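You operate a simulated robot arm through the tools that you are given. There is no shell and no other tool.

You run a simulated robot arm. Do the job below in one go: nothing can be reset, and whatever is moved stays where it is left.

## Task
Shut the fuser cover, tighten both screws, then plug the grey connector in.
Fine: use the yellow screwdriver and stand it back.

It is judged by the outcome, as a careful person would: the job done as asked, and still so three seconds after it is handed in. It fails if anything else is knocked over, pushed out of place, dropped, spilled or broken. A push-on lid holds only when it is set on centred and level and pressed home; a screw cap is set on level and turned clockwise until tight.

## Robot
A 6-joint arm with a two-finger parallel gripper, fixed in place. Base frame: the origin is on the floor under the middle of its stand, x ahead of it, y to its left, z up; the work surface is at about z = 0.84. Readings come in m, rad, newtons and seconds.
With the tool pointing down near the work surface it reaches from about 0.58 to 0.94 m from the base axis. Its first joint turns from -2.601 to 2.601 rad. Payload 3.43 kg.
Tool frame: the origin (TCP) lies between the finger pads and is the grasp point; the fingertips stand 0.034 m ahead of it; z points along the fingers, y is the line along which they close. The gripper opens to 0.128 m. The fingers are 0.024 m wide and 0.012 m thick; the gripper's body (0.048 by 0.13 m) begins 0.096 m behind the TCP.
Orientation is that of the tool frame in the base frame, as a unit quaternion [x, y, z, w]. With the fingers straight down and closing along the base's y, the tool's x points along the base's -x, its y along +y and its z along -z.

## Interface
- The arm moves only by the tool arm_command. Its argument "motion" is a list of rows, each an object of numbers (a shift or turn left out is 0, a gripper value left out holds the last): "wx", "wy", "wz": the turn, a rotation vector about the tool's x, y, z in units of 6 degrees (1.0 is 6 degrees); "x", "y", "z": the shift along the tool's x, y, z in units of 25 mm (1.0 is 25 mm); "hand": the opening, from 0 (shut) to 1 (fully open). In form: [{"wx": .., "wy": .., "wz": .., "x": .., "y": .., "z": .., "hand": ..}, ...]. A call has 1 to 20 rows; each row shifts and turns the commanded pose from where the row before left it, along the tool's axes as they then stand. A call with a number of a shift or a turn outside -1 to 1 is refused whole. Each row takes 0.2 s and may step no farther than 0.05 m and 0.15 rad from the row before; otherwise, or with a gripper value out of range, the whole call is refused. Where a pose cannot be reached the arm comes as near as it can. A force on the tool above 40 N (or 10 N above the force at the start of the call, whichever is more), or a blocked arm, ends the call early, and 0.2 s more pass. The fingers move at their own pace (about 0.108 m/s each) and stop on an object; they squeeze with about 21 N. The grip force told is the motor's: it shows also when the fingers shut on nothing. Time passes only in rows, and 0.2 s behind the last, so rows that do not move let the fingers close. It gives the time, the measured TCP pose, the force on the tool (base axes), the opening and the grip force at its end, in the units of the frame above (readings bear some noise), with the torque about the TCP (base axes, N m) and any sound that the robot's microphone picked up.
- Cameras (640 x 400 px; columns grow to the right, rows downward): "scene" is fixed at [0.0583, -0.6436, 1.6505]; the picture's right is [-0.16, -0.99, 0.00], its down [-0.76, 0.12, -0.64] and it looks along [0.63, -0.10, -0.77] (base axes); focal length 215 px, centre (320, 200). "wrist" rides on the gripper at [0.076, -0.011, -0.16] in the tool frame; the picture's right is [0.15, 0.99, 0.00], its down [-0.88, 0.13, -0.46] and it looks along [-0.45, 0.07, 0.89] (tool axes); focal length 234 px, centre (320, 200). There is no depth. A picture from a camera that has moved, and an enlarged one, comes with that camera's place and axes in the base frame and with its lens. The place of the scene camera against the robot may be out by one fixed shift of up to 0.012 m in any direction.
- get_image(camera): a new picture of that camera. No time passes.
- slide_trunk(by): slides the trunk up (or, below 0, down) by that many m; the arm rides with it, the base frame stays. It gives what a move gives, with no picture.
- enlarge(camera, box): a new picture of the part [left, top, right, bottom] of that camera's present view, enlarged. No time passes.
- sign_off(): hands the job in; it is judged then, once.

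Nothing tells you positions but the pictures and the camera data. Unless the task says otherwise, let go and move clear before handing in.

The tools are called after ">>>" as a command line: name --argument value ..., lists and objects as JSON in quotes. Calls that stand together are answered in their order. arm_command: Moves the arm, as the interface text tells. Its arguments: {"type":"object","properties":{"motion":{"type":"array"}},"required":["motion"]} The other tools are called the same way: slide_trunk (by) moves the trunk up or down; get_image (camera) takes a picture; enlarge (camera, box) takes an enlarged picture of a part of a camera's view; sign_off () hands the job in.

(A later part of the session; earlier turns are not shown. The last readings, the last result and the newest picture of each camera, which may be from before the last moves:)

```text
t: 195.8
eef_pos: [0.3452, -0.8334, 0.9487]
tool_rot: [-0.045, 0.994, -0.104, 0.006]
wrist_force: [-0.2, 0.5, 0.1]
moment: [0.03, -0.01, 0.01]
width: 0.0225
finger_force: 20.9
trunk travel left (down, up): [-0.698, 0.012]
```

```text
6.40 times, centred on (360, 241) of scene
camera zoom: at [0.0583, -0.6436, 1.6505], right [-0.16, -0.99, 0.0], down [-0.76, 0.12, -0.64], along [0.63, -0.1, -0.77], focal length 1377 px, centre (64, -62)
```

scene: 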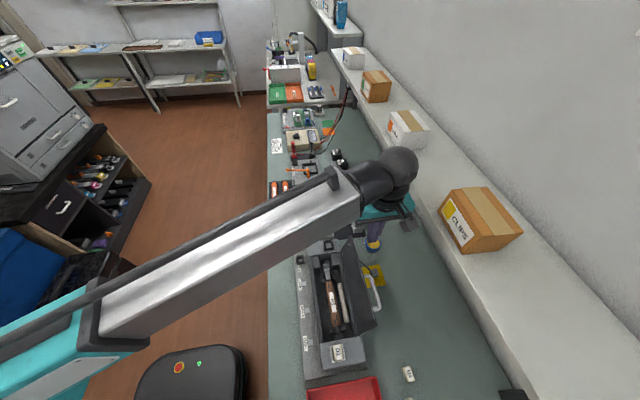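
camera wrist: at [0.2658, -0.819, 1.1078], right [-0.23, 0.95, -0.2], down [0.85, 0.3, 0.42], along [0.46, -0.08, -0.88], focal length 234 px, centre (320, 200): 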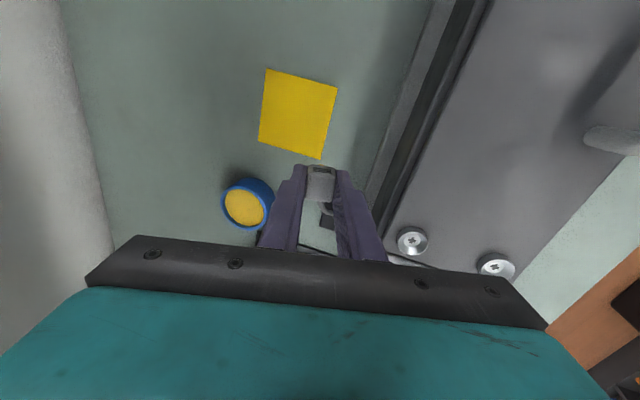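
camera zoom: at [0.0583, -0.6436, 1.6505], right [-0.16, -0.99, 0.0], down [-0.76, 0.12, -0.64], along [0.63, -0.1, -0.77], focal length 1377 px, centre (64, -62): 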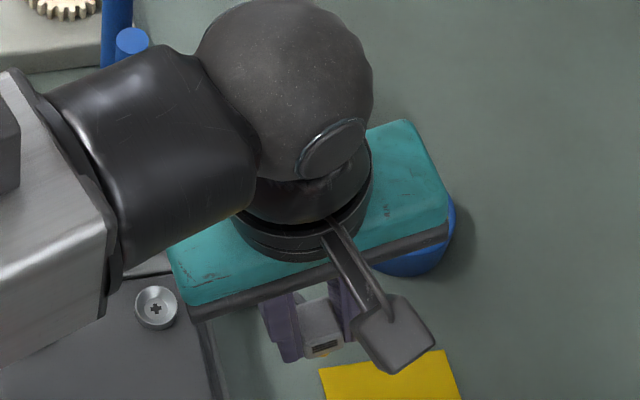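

It's in hand and clear of the bench. I raise it above the end block level, take out the tilt and yaw so the connector stands upright and square to the socket, and check.

>>> arm_command --motion '[{"x": -0.424, "y": 0.082, "z": -0.726}, {"x": -0.424, "y": 0.082, "z": -0.726}, {"x": -0.424, "y": 0.082, "z": -0.726}, {"wx": -1}, {"wx": -1}, {"wz": 0.83}, {}]'

>>> get_image --camera "wrist"

>>> enlarge --camera "wrist" --box '[260, 130, 420, 230]'

>>> enlarge --camera "scene" --box '[310, 210, 410, 272]'

```text
t: 197.4
eef_pos: [0.3743, -0.8134, 1.0015]
tool_rot: [-0.002, 1.0, 0.002, 0.002]
wrist_force: [0.7, -0.3, 0.5]
moment: [-0.03, -0.01, -0.03]
width: 0.0228
finger_force: 20.8
trunk travel left (down, up): [-0.698, 0.012]
```

```text
taken
camera wrist: at [0.2977, -0.8255, 1.1605], right [-0.15, 0.99, 0.0], down [0.88, 0.13, 0.46], along [0.45, 0.07, -0.89], focal length 234 px, centre (320, 200)
```

wrist: 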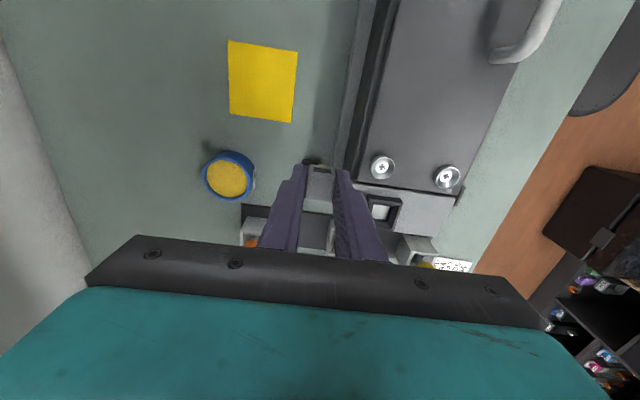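

```text
4.00 times, centred on (340, 180) of wrist
camera zoom: at [0.2977, -0.8255, 1.1605], right [-0.15, 0.99, 0.0], down [0.88, 0.13, 0.46], along [0.45, 0.07, -0.89], focal length 937 px, centre (240, 280)
```

zoom: 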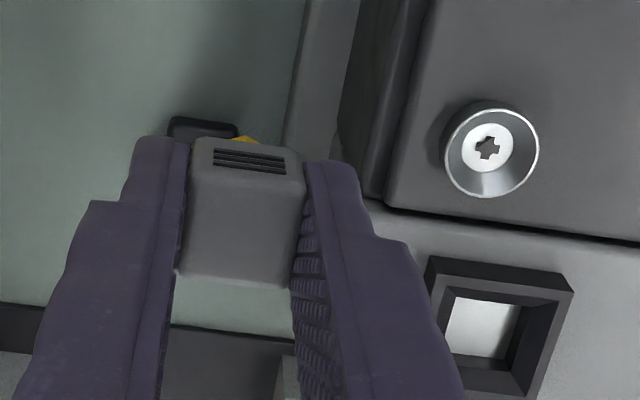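

```text
6.40 times, centred on (360, 241) of scene
camera zoom: at [0.0583, -0.6436, 1.6505], right [-0.16, -0.99, 0.0], down [-0.76, 0.12, -0.64], along [0.63, -0.1, -0.77], focal length 1377 px, centre (64, -62)
```

zoom: 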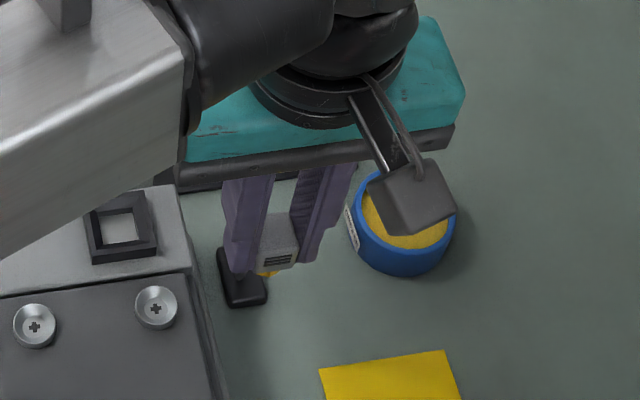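

The connector is upright with a gold plug showing underneath. Next I move over the socket, x first then y, and compare positions in both cameras.

>>> arm_command --motion '[{"z": -0.3, "x": -0.56}, {"x": -0.56}, {"x": -0.56}, {"y": 0.74}, {"y": 0.74}, {"y": 0.74}, {"y": 0.73}, {}]'

>>> get_image --camera "wrist"

>>> enlarge --camera "wrist" --box '[240, 130, 400, 230]'

>>> enlarge --camera "scene" --box '[300, 210, 380, 260]'

```text
t: 199.2
eef_pos: [0.417, -0.7396, 1.0081]
tool_rot: [-0.002, 1.0, 0.0, 0.001]
wrist_force: [-0.2, -0.5, -0.6]
moment: [0.01, -0.02, 0.02]
width: 0.0227
finger_force: 21.2
trunk travel left (down, up): [-0.698, 0.012]
```

```text
taken
camera wrist: at [0.3396, -0.7516, 1.1683], right [-0.15, 0.99, 0.0], down [0.88, 0.13, 0.46], along [0.45, 0.07, -0.89], focal length 234 px, centre (320, 200)
```

wrist: 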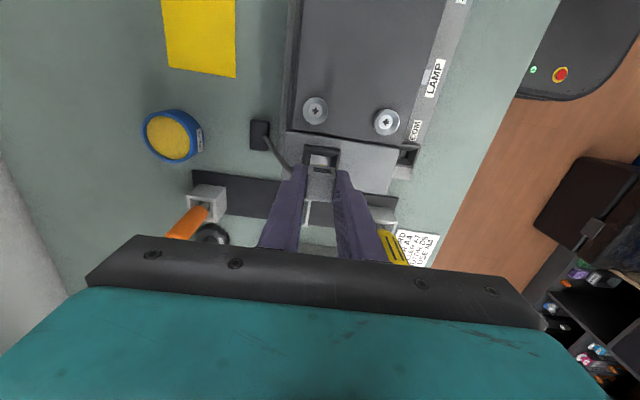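

```text
4.00 times, centred on (320, 180) of wrist
camera zoom: at [0.3396, -0.7516, 1.1683], right [-0.15, 0.99, 0.0], down [0.88, 0.13, 0.46], along [0.45, 0.07, -0.89], focal length 937 px, centre (320, 280)
```

zoom: 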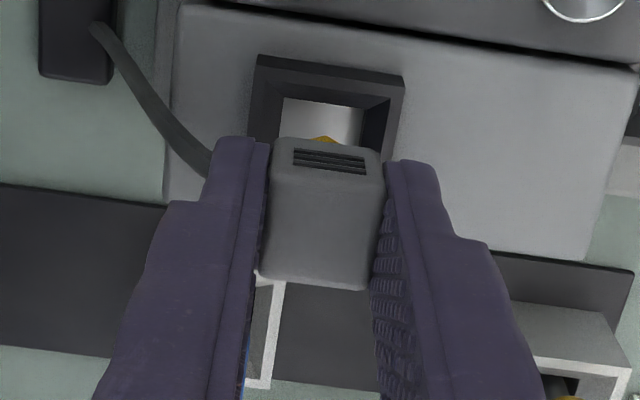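

```text
8.00 times, centred on (340, 235) of scene
camera zoom: at [0.0583, -0.6436, 1.6505], right [-0.16, -0.99, 0.0], down [-0.76, 0.12, -0.64], along [0.63, -0.1, -0.77], focal length 1721 px, centre (160, -80)
```

zoom: 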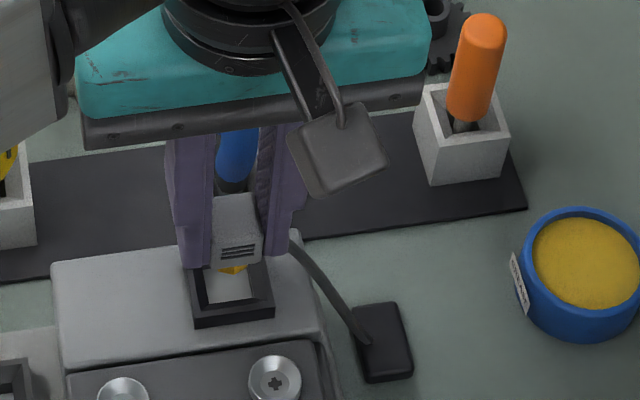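

>>> enlarge --camera "scene" --box '[315, 230, 345, 254]'

>>> enlarge --camera "wrist" --box '[285, 135, 365, 185]'

```text
16.00 times, centred on (330, 242) of scene
camera zoom: at [0.0583, -0.6436, 1.6505], right [-0.16, -0.99, 0.0], down [-0.76, 0.12, -0.64], along [0.63, -0.1, -0.77], focal length 3442 px, centre (160, -472)
```

zoom: 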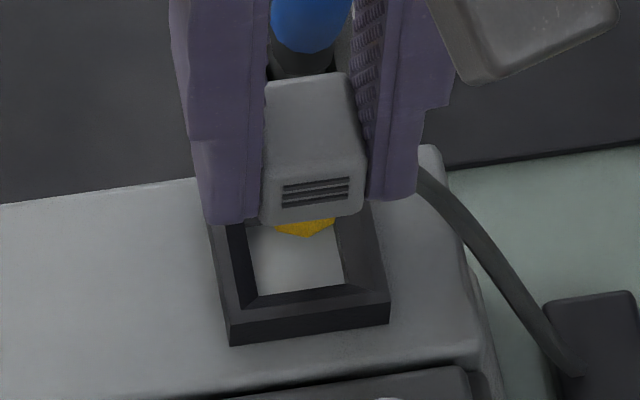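

```text
8.00 times, centred on (325, 160) of wrist
camera zoom: at [0.3396, -0.7516, 1.1683], right [-0.15, 0.99, 0.0], down [0.88, 0.13, 0.46], along [0.45, 0.07, -0.89], focal length 1873 px, centre (280, 520)
```

zoom: 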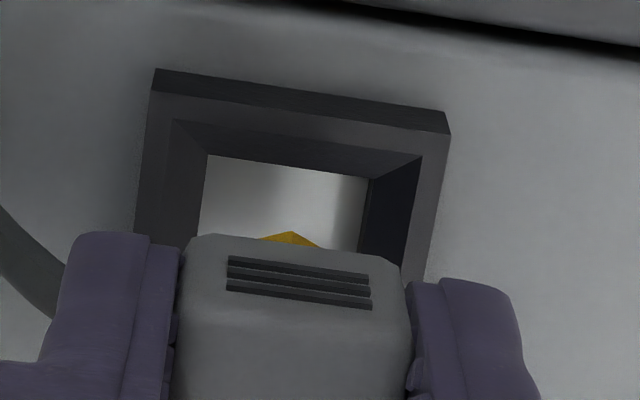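

>>> enlarge --camera "scene" --box '[322, 238, 340, 250]'

>>> enlarge --camera "wrist" --box '[300, 150, 340, 175]'

```text
16.00 times, centred on (331, 244) of scene
camera zoom: at [0.0583, -0.6436, 1.6505], right [-0.16, -0.99, 0.0], down [-0.76, 0.12, -0.64], along [0.63, -0.1, -0.77], focal length 3442 px, centre (144, -504)
```

zoom: 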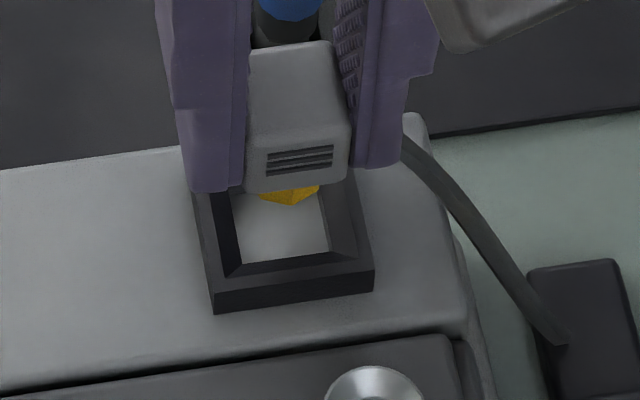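

```text
16.00 times, centred on (320, 162) of wrist
camera zoom: at [0.3396, -0.7516, 1.1683], right [-0.15, 0.99, 0.0], down [0.88, 0.13, 0.46], along [0.45, 0.07, -0.89], focal length 3747 px, centre (320, 800)
```

zoom: 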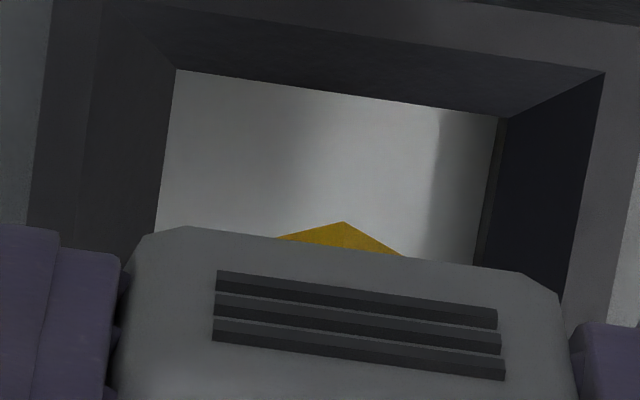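

The connector body is centred at about (0.417, −0.740) and the socket at (0.4175, −0.740), so they line up within a millimetre and both are square. I'm lowering in small steps and watching the force.

>>> arm_command --motion '[{"z": 0.2}, {"z": 0.2}, {"z": 0.2}, {}]'

>>> enlarge --camera "scene" --box '[315, 230, 345, 254]'

>>> enlarge --camera "wrist" --box '[285, 135, 365, 185]'

```text
t: 200.2
eef_pos: [0.4163, -0.7399, 0.9936]
tool_rot: [-0.003, 1.0, 0.001, 0.002]
wrist_force: [0.9, -1.2, 0.0]
moment: [0.02, 0.02, -0.03]
width: 0.0226
finger_force: 21.3
trunk travel left (down, up): [-0.698, 0.012]
```

```text
16.00 times, centred on (330, 242) of scene
camera zoom: at [0.0583, -0.6436, 1.6505], right [-0.16, -0.99, 0.0], down [-0.76, 0.12, -0.64], along [0.63, -0.1, -0.77], focal length 3442 px, centre (160, -472)
```

zoom: 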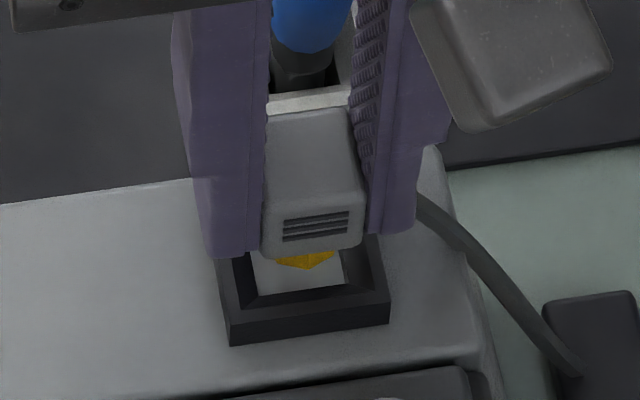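

```text
8.00 times, centred on (325, 160) of wrist
camera zoom: at [0.3394, -0.752, 1.1533], right [-0.15, 0.99, 0.0], down [0.88, 0.13, 0.46], along [0.45, 0.07, -0.89], focal length 1873 px, centre (280, 520)
```

zoom: 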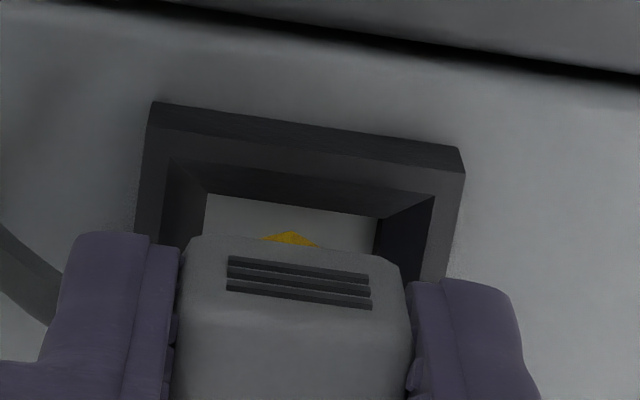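

>>> arm_command --motion '[{"z": 0.1}, {"z": 0.1}, {}]'

>>> arm_command --motion '[{"z": 0.1}, {"z": 0.1}, {}]'

>>> enlarge --camera "scene" --box '[315, 230, 345, 254]'

>>> enlarge --camera "wrist" --box '[285, 135, 365, 185]'

```text
t: 201.0
eef_pos: [0.4154, -0.7412, 0.9886]
tool_rot: [-0.003, 1.0, 0.001, 0.002]
wrist_force: [-1.2, -0.3, 0.0]
moment: [-0.03, 0.01, -0.03]
width: 0.0227
finger_force: 20.9
trunk travel left (down, up): [-0.698, 0.012]
```

```text
t: 201.8
eef_pos: [0.4164, -0.7403, 0.9847]
tool_rot: [-0.003, 1.0, 0.001, 0.002]
wrist_force: [0.7, -0.5, 2.9]
moment: [-0.02, -0.04, 0.01]
width: 0.0226
finger_force: 21.0
trunk travel left (down, up): [-0.698, 0.012]
```

```text
16.00 times, centred on (330, 242) of scene
camera zoom: at [0.0583, -0.6436, 1.6505], right [-0.16, -0.99, 0.0], down [-0.76, 0.12, -0.64], along [0.63, -0.1, -0.77], focal length 3442 px, centre (160, -472)
```

zoom: 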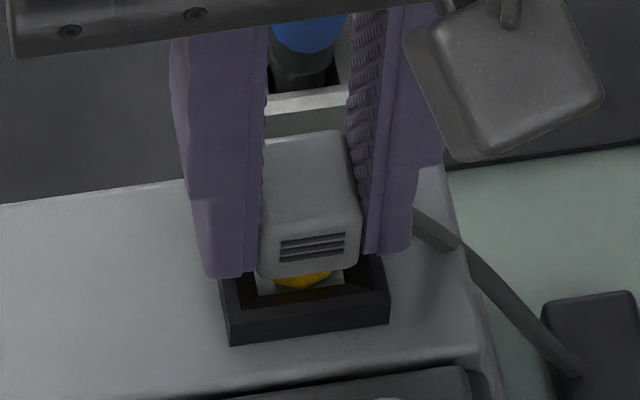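

```text
8.00 times, centred on (325, 160) of wrist
camera zoom: at [0.3393, -0.7516, 1.1438], right [-0.15, 0.99, 0.0], down [0.88, 0.13, 0.46], along [0.45, 0.07, -0.89], focal length 1873 px, centre (280, 520)
```

zoom: 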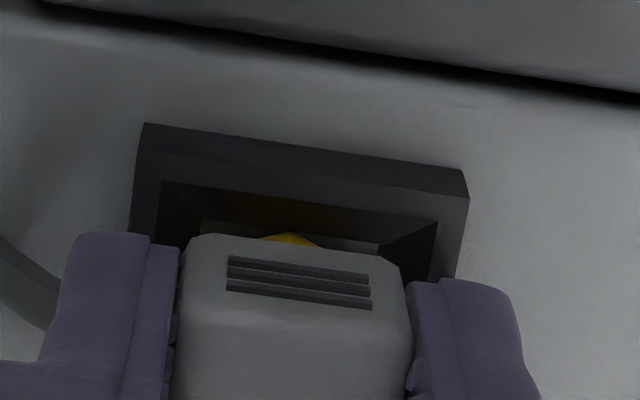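

A light touch, 2.9 N. I continue gently.

>>> arm_command --motion '[{"z": 0.06}, {"z": 0.06}, {}]'

>>> enlarge --camera "scene" --box '[315, 230, 345, 254]'

>>> enlarge --camera "wrist" --box '[285, 135, 365, 185]'

```text
t: 202.6
eef_pos: [0.417, -0.7394, 0.9813]
tool_rot: [-0.003, 1.0, 0.001, 0.003]
wrist_force: [3.1, -1.8, 6.6]
moment: [-0.07, -0.13, -0.01]
width: 0.0225
finger_force: 20.9
trunk travel left (down, up): [-0.698, 0.012]
```

```text
16.00 times, centred on (330, 242) of scene
camera zoom: at [0.0583, -0.6436, 1.6505], right [-0.16, -0.99, 0.0], down [-0.76, 0.12, -0.64], along [0.63, -0.1, -0.77], focal length 3442 px, centre (160, -472)
```

zoom: 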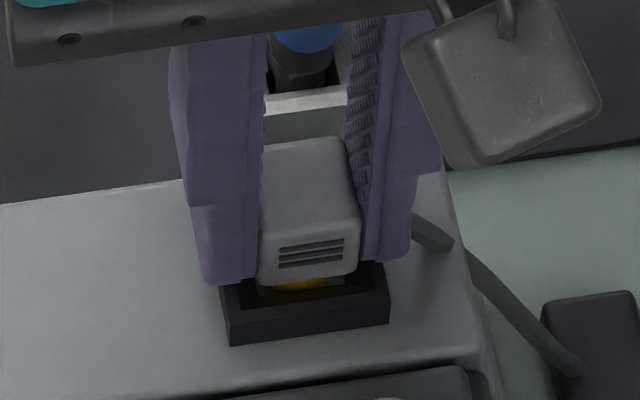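

```text
8.00 times, centred on (325, 160) of wrist
camera zoom: at [0.3392, -0.7513, 1.141], right [-0.15, 0.99, 0.0], down [0.88, 0.13, 0.46], along [0.45, 0.07, -0.89], focal length 1873 px, centre (280, 520)
```

zoom: 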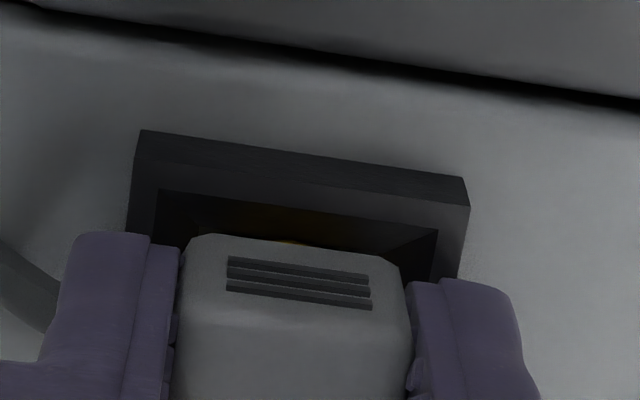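

It's entering with slight side forces. I trim 1 mm toward +x and half a millimetre toward −y, then continue down.

>>> arm_command --motion '[{"x": -0.04, "y": -0.015}, {"z": 0.06}, {}]'

>>> enlarge --camera "scene" --box '[315, 230, 345, 254]'

```text
t: 203.4
eef_pos: [0.417, -0.7392, 0.9793]
tool_rot: [-0.002, 1.0, 0.001, 0.002]
wrist_force: [-0.9, 0.0, 4.3]
moment: [0.0, 0.08, 0.0]
width: 0.0228
finger_force: 21.5
trunk travel left (down, up): [-0.698, 0.012]
```

```text
16.00 times, centred on (330, 242) of scene
camera zoom: at [0.0583, -0.6436, 1.6505], right [-0.16, -0.99, 0.0], down [-0.76, 0.12, -0.64], along [0.63, -0.1, -0.77], focal length 3442 px, centre (160, -472)
```

zoom: 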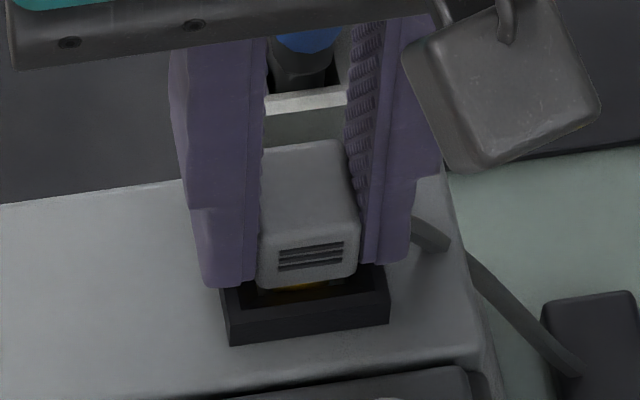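

>>> arm_command --motion '[{"z": 0.06}, {"z": 0.04}, {}]'

>>> enlarge --camera "scene" --box '[315, 230, 345, 254]'

>>> enlarge --camera "wrist" --box '[285, 135, 365, 185]'

```text
t: 204.2
eef_pos: [0.4184, -0.74, 0.9777]
tool_rot: [-0.004, 1.0, 0.0, 0.003]
wrist_force: [-1.8, -0.6, 10.2]
moment: [-0.04, 0.14, -0.03]
width: 0.0227
finger_force: 21.3
trunk travel left (down, up): [-0.698, 0.012]
```

```text
16.00 times, centred on (330, 242) of scene
camera zoom: at [0.0583, -0.6436, 1.6505], right [-0.16, -0.99, 0.0], down [-0.76, 0.12, -0.64], along [0.63, -0.1, -0.77], focal length 3442 px, centre (160, -472)
```

zoom: 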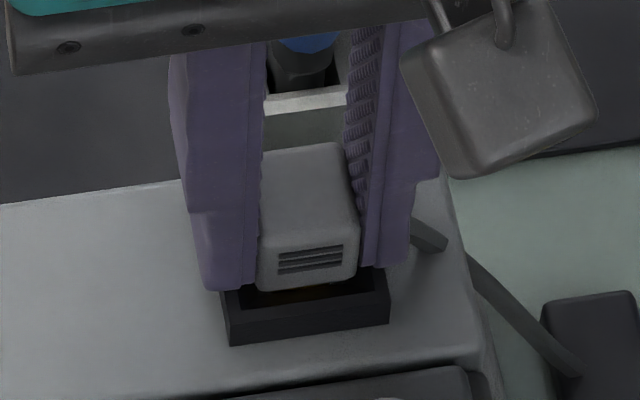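

```text
8.00 times, centred on (325, 160) of wrist
camera zoom: at [0.3395, -0.7512, 1.1374], right [-0.15, 0.99, 0.0], down [0.88, 0.13, 0.46], along [0.45, 0.07, -0.89], focal length 1873 px, centre (280, 520)
```

zoom: 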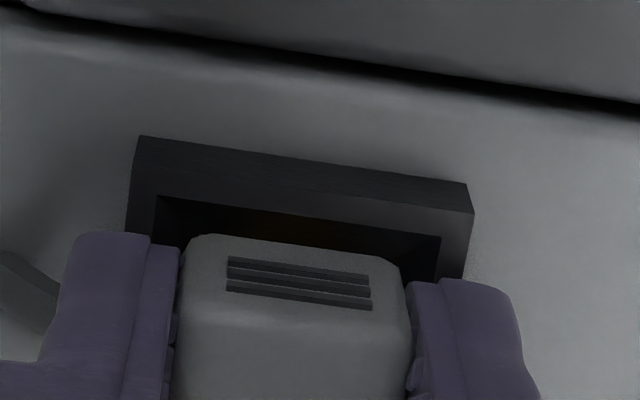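

The fingertips have reached the socket frame. I'll open just slightly, regrip higher on the body, and keep pressing it in while guiding it.

>>> arm_command --motion '[{"z": -0.03}, {"hand": 0.24}, {"hand": 0.24}, {"hand": 0.24}, {}]'

>>> enlarge --camera "wrist" --box '[280, 130, 360, 180]'

>>> enlarge --camera "scene" --box '[315, 230, 345, 254]'

```text
t: 205.4
eef_pos: [0.4173, -0.7398, 0.9776]
tool_rot: [-0.003, 1.0, 0.001, 0.001]
wrist_force: [1.8, 2.7, 4.3]
moment: [0.04, 0.0, 0.01]
width: 0.0289
finger_force: 0.1
trunk travel left (down, up): [-0.698, 0.012]
```

```text
8.00 times, centred on (320, 155) of wrist
camera zoom: at [0.3403, -0.7512, 1.1374], right [-0.15, 0.99, 0.0], down [0.88, 0.13, 0.46], along [0.45, 0.07, -0.89], focal length 1873 px, centre (320, 560)
```

zoom: 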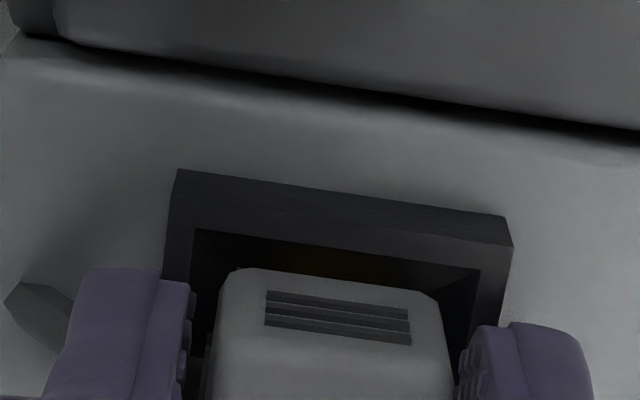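

```text
16.00 times, centred on (330, 242) of scene
camera zoom: at [0.0583, -0.6436, 1.6505], right [-0.16, -0.99, 0.0], down [-0.76, 0.12, -0.64], along [0.63, -0.1, -0.77], focal length 3442 px, centre (160, -472)
```

zoom: 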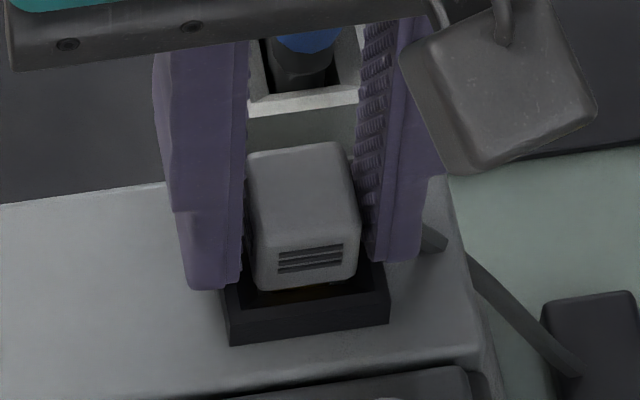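

It stays in the socket, leaning a little. I raise the fingers 9 mm and close again, which will square it up, and then press down.

>>> arm_command --motion '[{"z": -0.2}, {"z": -0.16}, {"hand": 0}, {"hand": 0}, {}]'

>>> enlarge --camera "scene" --box '[315, 230, 345, 254]'

>>> enlarge --camera "wrist" --box '[280, 130, 360, 180]'

```text
t: 206.6
eef_pos: [0.4164, -0.7403, 0.9863]
tool_rot: [-0.003, 1.0, 0.001, 0.001]
wrist_force: [-1.2, 0.8, -2.4]
moment: [0.07, 0.07, -0.01]
width: 0.0226
finger_force: 20.7
trunk travel left (down, up): [-0.698, 0.012]
```

```text
16.00 times, centred on (330, 242) of scene
camera zoom: at [0.0583, -0.6436, 1.6505], right [-0.16, -0.99, 0.0], down [-0.76, 0.12, -0.64], along [0.63, -0.1, -0.77], focal length 3442 px, centre (160, -472)
```

zoom: 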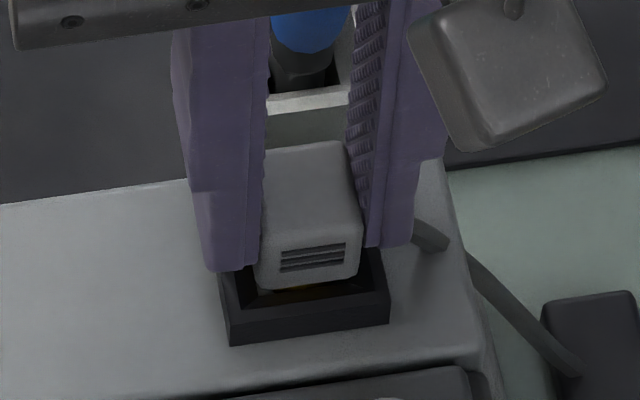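

```text
8.00 times, centred on (320, 155) of wrist
camera zoom: at [0.3401, -0.7521, 1.1457], right [-0.15, 0.99, 0.0], down [0.88, 0.13, 0.46], along [0.45, 0.07, -0.89], focal length 1873 px, centre (320, 560)
```

zoom: 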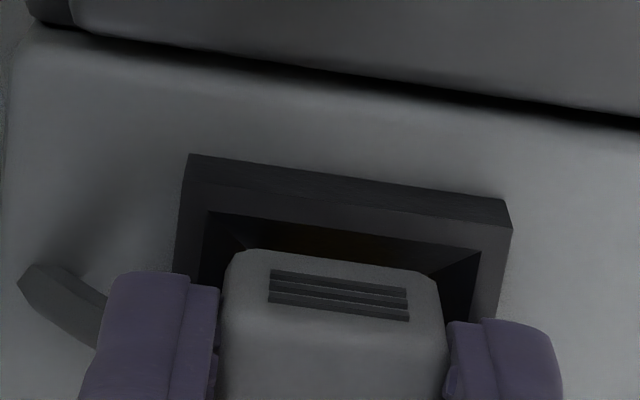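

Regripped and upright. Now I press it down in small steps.

>>> arm_command --motion '[{"z": 0.06}, {"z": 0.06}, {}]'

>>> enlarge --camera "scene" --box '[315, 230, 345, 254]'

```text
t: 207.4
eef_pos: [0.4169, -0.7404, 0.9855]
tool_rot: [-0.002, 1.0, -0.001, 0.003]
wrist_force: [0.7, -0.8, 14.9]
moment: [-0.09, 0.0, 0.0]
width: 0.0228
finger_force: 21.3
trunk travel left (down, up): [-0.698, 0.012]
```

```text
16.00 times, centred on (330, 242) of scene
camera zoom: at [0.0583, -0.6436, 1.6505], right [-0.16, -0.99, 0.0], down [-0.76, 0.12, -0.64], along [0.63, -0.1, -0.77], focal length 3442 px, centre (160, -472)
```

zoom: 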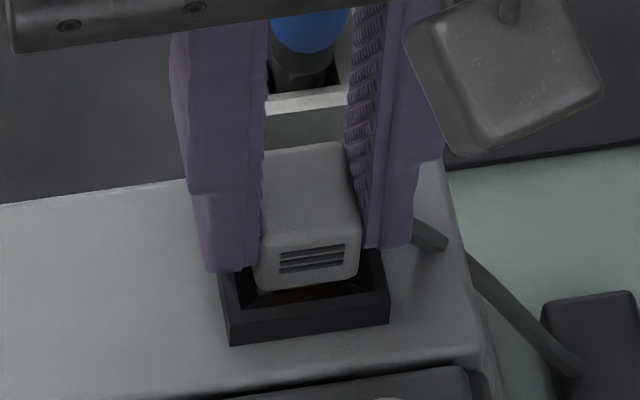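

>>> arm_command --motion '[{"z": 0.06}, {"z": 0.06}, {}]'

>>> enlarge --camera "scene" --box '[315, 230, 345, 254]'

>>> enlarge --camera "wrist" --box '[280, 130, 360, 180]'

```text
t: 208.2
eef_pos: [0.4174, -0.7399, 0.9818]
tool_rot: [-0.003, 1.0, 0.001, 0.003]
wrist_force: [1.5, -3.7, 17.1]
moment: [-0.15, -0.02, 0.02]
width: 0.0226
finger_force: 21.1
trunk travel left (down, up): [-0.698, 0.012]
```

```text
16.00 times, centred on (330, 242) of scene
camera zoom: at [0.0583, -0.6436, 1.6505], right [-0.16, -0.99, 0.0], down [-0.76, 0.12, -0.64], along [0.63, -0.1, -0.77], focal length 3442 px, centre (160, -472)
```

zoom: 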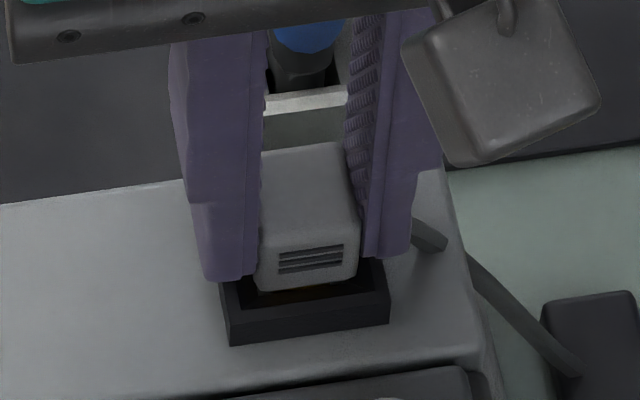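

```text
8.00 times, centred on (320, 155) of wrist
camera zoom: at [0.3395, -0.7513, 1.1416], right [-0.15, 0.99, 0.0], down [0.88, 0.13, 0.46], along [0.45, 0.07, -0.89], focal length 1873 px, centre (320, 560)
```

zoom: 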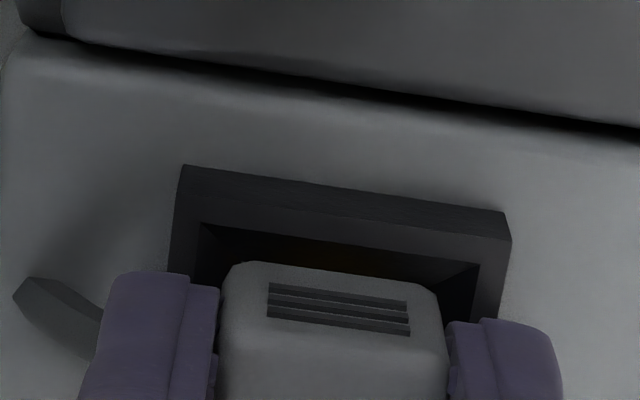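

It's held up with a little side force, so it needs a fine shift. I'll regrip higher, move 1 mm toward +x and 0.7 mm toward −y, and press again.

>>> arm_command --motion '[{"hand": 0.24}, {"hand": 0.24}, {"z": -0.2}, {"hand": 0}, {"hand": 0}, {"x": -0.04, "y": -0.028}, {}]'

>>> arm_command --motion '[{"z": 0.06}, {"z": 0.06}, {}]'

>>> enlarge --camera "scene" --box '[315, 230, 345, 254]'

>>> enlarge --camera "wrist" --box '[280, 130, 360, 180]'

```text
t: 209.8
eef_pos: [0.4181, -0.74, 0.9858]
tool_rot: [-0.001, 1.0, 0.002, 0.002]
wrist_force: [-3.9, 6.0, -4.7]
moment: [0.24, 0.26, 0.0]
width: 0.0227
finger_force: 20.9
trunk travel left (down, up): [-0.698, 0.012]
```

```text
t: 210.6
eef_pos: [0.4183, -0.7415, 0.9851]
tool_rot: [-0.003, 1.0, -0.001, 0.002]
wrist_force: [-2.5, 2.4, 11.2]
moment: [0.12, 0.22, -0.04]
width: 0.0229
finger_force: 20.6
trunk travel left (down, up): [-0.698, 0.012]
```

```text
16.00 times, centred on (330, 242) of scene
camera zoom: at [0.0583, -0.6436, 1.6505], right [-0.16, -0.99, 0.0], down [-0.76, 0.12, -0.64], along [0.63, -0.1, -0.77], focal length 3442 px, centre (160, -472)
```

zoom: 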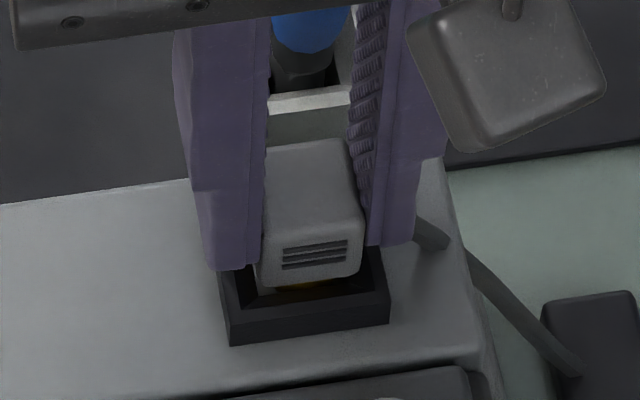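

```text
8.00 times, centred on (320, 155) of wrist
camera zoom: at [0.3407, -0.7522, 1.1444], right [-0.15, 0.99, 0.0], down [0.88, 0.13, 0.46], along [0.46, 0.07, -0.89], focal length 1873 px, centre (320, 560)
```

zoom: 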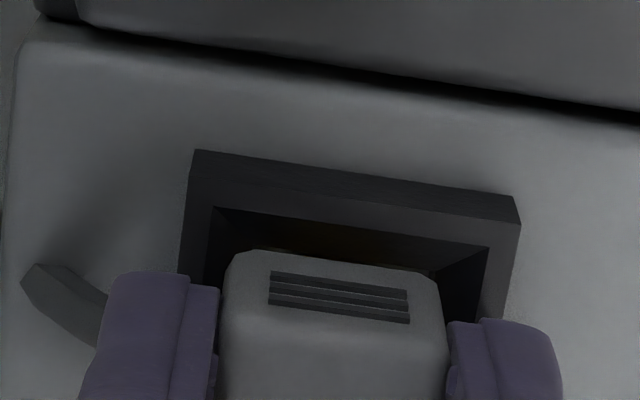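

The plug is located in the hole now, since side shifts are resisted both ways, and it needs more push than the grip's friction allows. I'll return to the neutral position, let go, rise, close the fingers and press down on its top.

>>> arm_command --motion '[{"x": 0.024, "y": 0.012}, {"z": 0.04}, {}, {"hand": 0.24}, {"hand": 0.24}, {}]'

>>> enlarge --camera "scene" --box '[315, 230, 345, 254]'

```text
t: 212.0
eef_pos: [0.4172, -0.7395, 0.9824]
tool_rot: [-0.002, 1.0, 0.001, 0.002]
wrist_force: [0.3, -0.2, -0.2]
moment: [0.01, 0.01, -0.04]
width: 0.0309
finger_force: 0.1
trunk travel left (down, up): [-0.698, 0.012]
```

```text
16.00 times, centred on (330, 242) of scene
camera zoom: at [0.0583, -0.6436, 1.6505], right [-0.16, -0.99, 0.0], down [-0.76, 0.12, -0.64], along [0.63, -0.1, -0.77], focal length 3442 px, centre (160, -472)
```

zoom: 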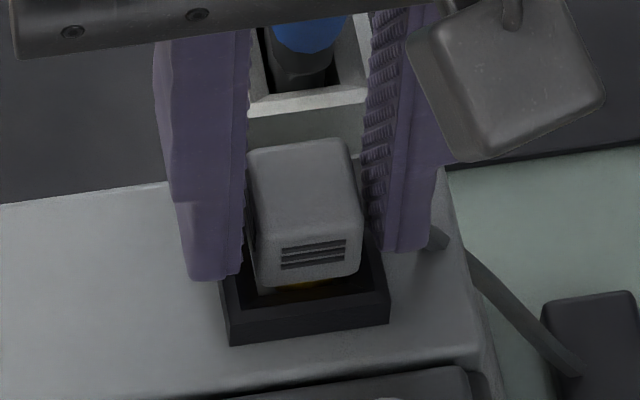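

>>> arm_command --motion '[{"z": -0.3}, {"z": -0.5}, {"z": -0.5}, {"hand": 0}, {"hand": 0}, {}]'

>>> enlarge --camera "scene" --box '[310, 225, 350, 250]'

>>> enlarge --camera "wrist" --box '[240, 110, 400, 210]'

```text
t: 213.4
eef_pos: [0.4178, -0.7412, 1.0149]
tool_rot: [-0.003, 1.0, 0.001, 0.003]
wrist_force: [0.2, 0.4, -0.2]
moment: [0.02, 0.02, 0.0]
width: 0.0001
finger_force: 20.9
trunk travel left (down, up): [-0.698, 0.012]
```

```text
16.00 times, centred on (330, 238) of scene
camera zoom: at [0.0583, -0.6436, 1.6505], right [-0.16, -0.99, 0.0], down [-0.76, 0.12, -0.64], along [0.63, -0.1, -0.77], focal length 3442 px, centre (160, -400)
```

zoom: 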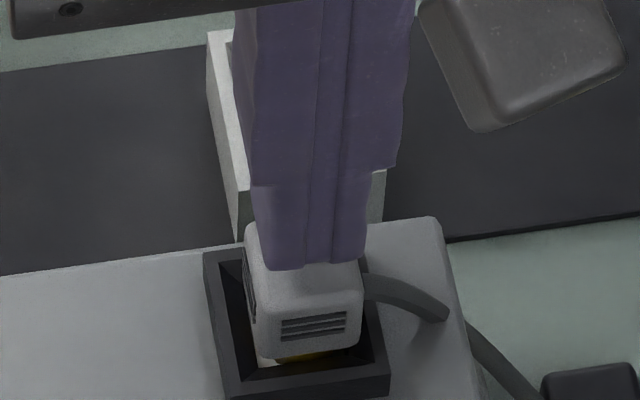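

```text
4.00 times, centred on (320, 160) of wrist
camera zoom: at [0.3407, -0.7525, 1.174], right [-0.15, 0.99, 0.0], down [0.88, 0.13, 0.46], along [0.45, 0.07, -0.89], focal length 937 px, centre (320, 360)
```

zoom: 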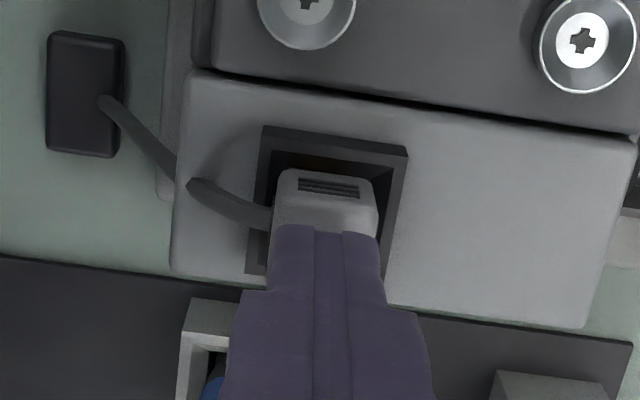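

The connector stands in the socket mouth, leaning a few degrees. I'll press its top with the closed fingers, a little at a time.

>>> arm_command --motion '[{"z": 0.3}, {"z": 0.1}, {"z": 0.1}, {}]'

>>> arm_command --motion '[{"z": 0.1}, {"z": 0.1}, {}]'

>>> enlarge --camera "scene" --box '[315, 230, 345, 254]'

```text
t: 214.4
eef_pos: [0.4182, -0.7403, 1.0038]
tool_rot: [-0.003, 1.0, -0.002, 0.003]
wrist_force: [2.8, -2.7, 18.2]
moment: [-0.07, -0.18, 0.02]
width: 0.0
finger_force: 20.6
trunk travel left (down, up): [-0.698, 0.012]
```

```text
t: 215.0
eef_pos: [0.4172, -0.742, 1.0042]
tool_rot: [-0.004, 1.0, -0.003, 0.005]
wrist_force: [-1.0, 1.8, 17.4]
moment: [0.12, 0.09, 0.02]
width: 0.0
finger_force: 21.2
trunk travel left (down, up): [-0.698, 0.012]
stopped in row 2: the force on the tool passed its limit at 43 N (the readings are from after the stop); the commanded pose is now the measured one
```

```text
16.00 times, centred on (330, 242) of scene
camera zoom: at [0.0583, -0.6436, 1.6505], right [-0.16, -0.99, 0.0], down [-0.76, 0.12, -0.64], along [0.63, -0.1, -0.77], focal length 3442 px, centre (160, -472)
```

zoom: 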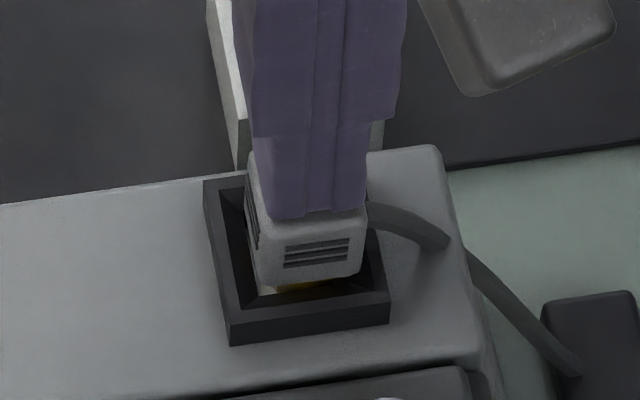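

It took 43 N without moving, so something is blocking it. I'll back off and look at how it sits from other directions.

>>> arm_command --motion '[{"z": -0.6}, {"z": -1}, {"z": -1}, {"x": 1}, {"x": 1}, {}]'

>>> enlarge --camera "wrist" --box '[280, 170, 360, 220]'

>>> get_image --camera "wrist"

>>> enlarge --camera "scene" --box '[315, 228, 345, 252]'

```text
t: 216.4
eef_pos: [0.3679, -0.7432, 1.066]
tool_rot: [-0.002, 1.0, -0.001, 0.003]
wrist_force: [-1.0, 0.2, -0.7]
moment: [0.0, -0.01, 0.01]
width: 0.0002
finger_force: 21.2
trunk travel left (down, up): [-0.698, 0.012]
```

```text
8.00 times, centred on (320, 195) of wrist
camera zoom: at [0.2901, -0.7533, 1.2256], right [-0.15, 0.99, 0.0], down [0.88, 0.14, 0.46], along [0.46, 0.07, -0.89], focal length 1873 px, centre (320, 240)
```

zoom: 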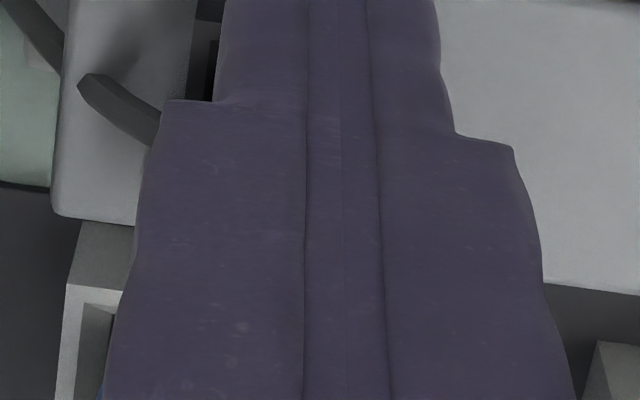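

```text
taken
camera wrist: at [0.2901, -0.7533, 1.2256], right [-0.15, 0.99, 0.0], down [0.88, 0.14, 0.46], along [0.46, 0.07, -0.89], focal length 234 px, centre (320, 200)
```

wrist: 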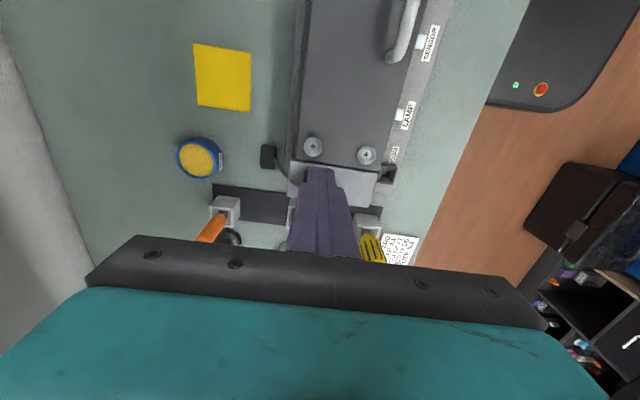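

```text
16.00 times, centred on (330, 240) of scene
camera zoom: at [0.0583, -0.6436, 1.6505], right [-0.16, -0.99, 0.0], down [-0.76, 0.12, -0.64], along [0.63, -0.1, -0.77], focal length 3442 px, centre (160, -440)
```

zoom: 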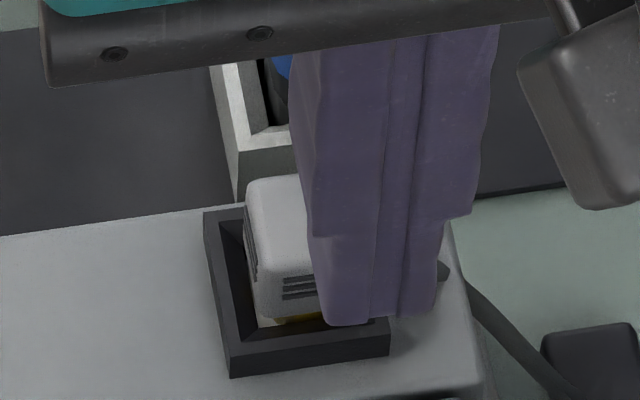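

>>> arm_command --motion '[{"hand": 1}, {"hand": 1}, {"hand": 1}, {"hand": 1}]'

>>> enlarge --camera "wrist" --box '[280, 160, 360, 210]'

>>> enlarge --camera "scene" --box '[315, 228, 345, 252]'

```text
t: 217.4
eef_pos: [0.3672, -0.742, 1.0659]
tool_rot: [-0.003, 1.0, -0.002, 0.004]
wrist_force: [-0.6, 0.1, -0.1]
moment: [-0.01, -0.05, -0.02]
width: 0.1279
finger_force: 0.0
trunk travel left (down, up): [-0.698, 0.012]
```

```text
8.00 times, centred on (320, 185) of wrist
camera zoom: at [0.2901, -0.7532, 1.2256], right [-0.15, 0.99, 0.0], down [0.88, 0.14, 0.46], along [0.46, 0.07, -0.89], focal length 1873 px, centre (320, 320)
```

zoom: 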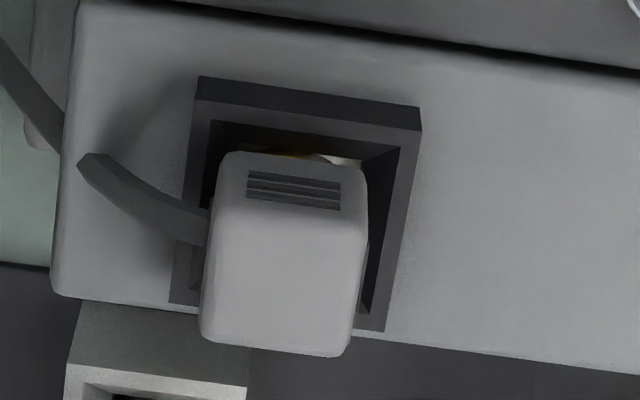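

```text
16.00 times, centred on (330, 240) of scene
camera zoom: at [0.0583, -0.6436, 1.6505], right [-0.16, -0.99, 0.0], down [-0.76, 0.12, -0.64], along [0.63, -0.1, -0.77], focal length 3442 px, centre (160, -440)
```

zoom: 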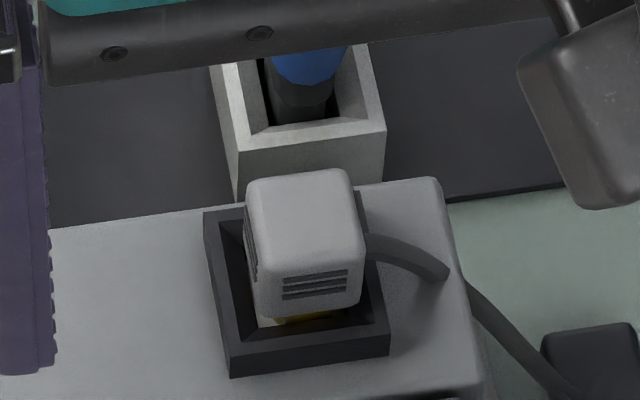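

The cable simply leaves the body toward its anchor, and the body sits just at the frame top. I need a side view of the gap, so I'll turn the wrist +90° and look from the +y side.

>>> arm_command --motion '[{"z": -0.5, "hand": 0.6}, {"wz": 1}, {"wz": 1}, {"wz": 1}, {"wz": 1}, {"wz": 1}, {"wz": 1}, {"wz": 1}, {"wz": 1}, {"wz": 1}, {"wz": 1}, {"wz": 1}, {"wz": 1}, {"wz": 1}, {"wz": 1}, {"wz": 1}, {}]'

>>> arm_command --motion '[{"x": 0.8, "y": 0.9}, {"x": 0.8, "y": 0.9}, {"z": 0.8}, {"z": 0.8}, {"z": 0.6}, {}]'

>>> get_image --camera "wrist"

>>> enlarge --camera "wrist" --box '[280, 150, 360, 200]'

```text
t: 221.0
eef_pos: [0.3674, -0.742, 1.0781]
tool_rot: [0.706, 0.708, 0.001, 0.003]
wrist_force: [-0.6, 0.7, 0.4]
moment: [0.02, -0.01, -0.03]
width: 0.0767
finger_force: 0.0
trunk travel left (down, up): [-0.698, 0.012]
```

```text
t: 222.4
eef_pos: [0.4136, -0.7024, 1.0222]
tool_rot: [0.705, 0.709, 0.001, 0.004]
wrist_force: [-1.2, 0.7, -0.7]
moment: [0.03, -0.02, -0.01]
width: 0.0765
finger_force: 0.1
trunk travel left (down, up): [-0.698, 0.012]
```

```text
taken
camera wrist: at [0.4, -0.6258, 1.1828], right [0.99, 0.15, 0.01], down [0.13, -0.88, 0.46], along [0.08, -0.45, -0.89], focal length 234 px, centre (320, 200)
```

wrist: 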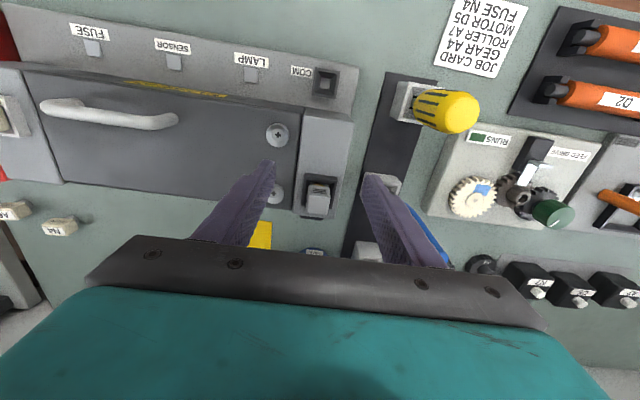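

```text
8.00 times, centred on (320, 175) of wrist
camera zoom: at [0.4, -0.6258, 1.1828], right [0.99, 0.15, 0.01], down [0.13, -0.88, 0.46], along [0.08, -0.45, -0.89], focal length 1873 px, centre (320, 400)
```

zoom: 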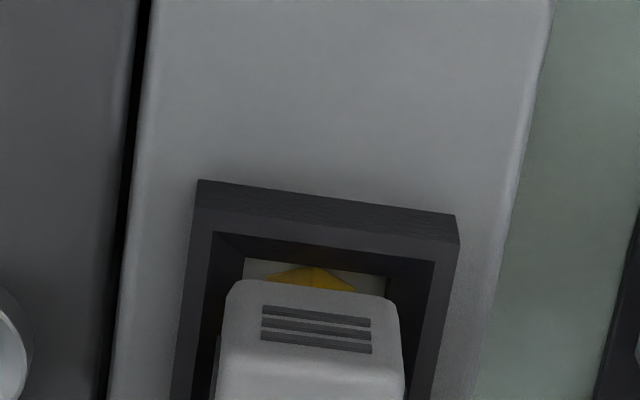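

From here the gold pin is centred in the hole, and the body still needs about 3 mm to reach the frame. The fist press probably jammed it because it was leaning. I'll grip it across x this time, holding it level, with the tool made exactly vertical first.

>>> arm_command --motion '[{"wx": 0.067, "wy": 0.04}, {"x": -0.75, "y": 0.06}, {"x": -0.74, "y": 0.06}, {}]'

>>> arm_command --motion '[{}]'

>>> arm_command --motion '[{}]'

>>> arm_command --motion '[{}]'

>>> enlarge --camera "wrist" --box '[280, 130, 360, 180]'

```text
t: 223.4
eef_pos: [0.4175, -0.7392, 1.0233]
tool_rot: [0.705, 0.709, 0.0, -0.001]
wrist_force: [-0.8, -0.5, 0.6]
moment: [0.0, -0.01, 0.0]
width: 0.0769
finger_force: 0.0
trunk travel left (down, up): [-0.698, 0.012]
```

```text
t: 223.8
eef_pos: [0.4166, -0.7395, 1.0238]
tool_rot: [0.705, 0.709, 0.0, 0.0]
wrist_force: [-0.3, 0.1, -0.7]
moment: [0.0, 0.01, -0.04]
width: 0.0769
finger_force: 0.0
trunk travel left (down, up): [-0.698, 0.012]
```

```text
t: 224.2
eef_pos: [0.4176, -0.7396, 1.0229]
tool_rot: [0.706, 0.709, 0.0, -0.001]
wrist_force: [0.4, 0.2, -0.2]
moment: [-0.01, 0.02, 0.0]
width: 0.0771
finger_force: 0.1
trunk travel left (down, up): [-0.698, 0.012]
```

```text
t: 224.6
eef_pos: [0.4172, -0.7393, 1.0217]
tool_rot: [0.705, 0.709, 0.0, -0.001]
wrist_force: [0.2, -0.2, 0.2]
moment: [-0.01, 0.01, 0.02]
width: 0.0768
finger_force: 0.0
trunk travel left (down, up): [-0.698, 0.012]
```

```text
8.00 times, centred on (320, 155) of wrist
camera zoom: at [0.4045, -0.6632, 1.1829], right [0.99, 0.15, 0.0], down [0.13, -0.88, 0.46], along [0.07, -0.45, -0.89], focal length 1873 px, centre (320, 560)
```

zoom: 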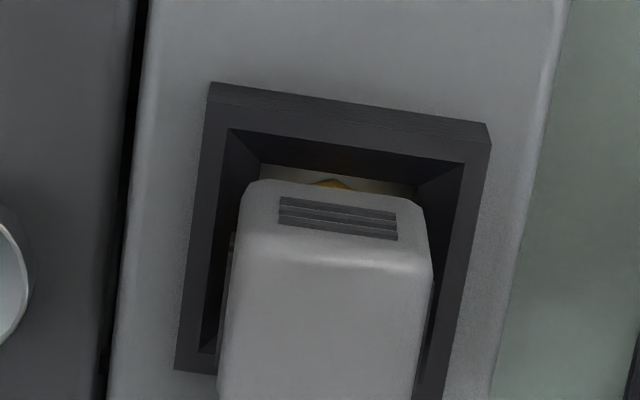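

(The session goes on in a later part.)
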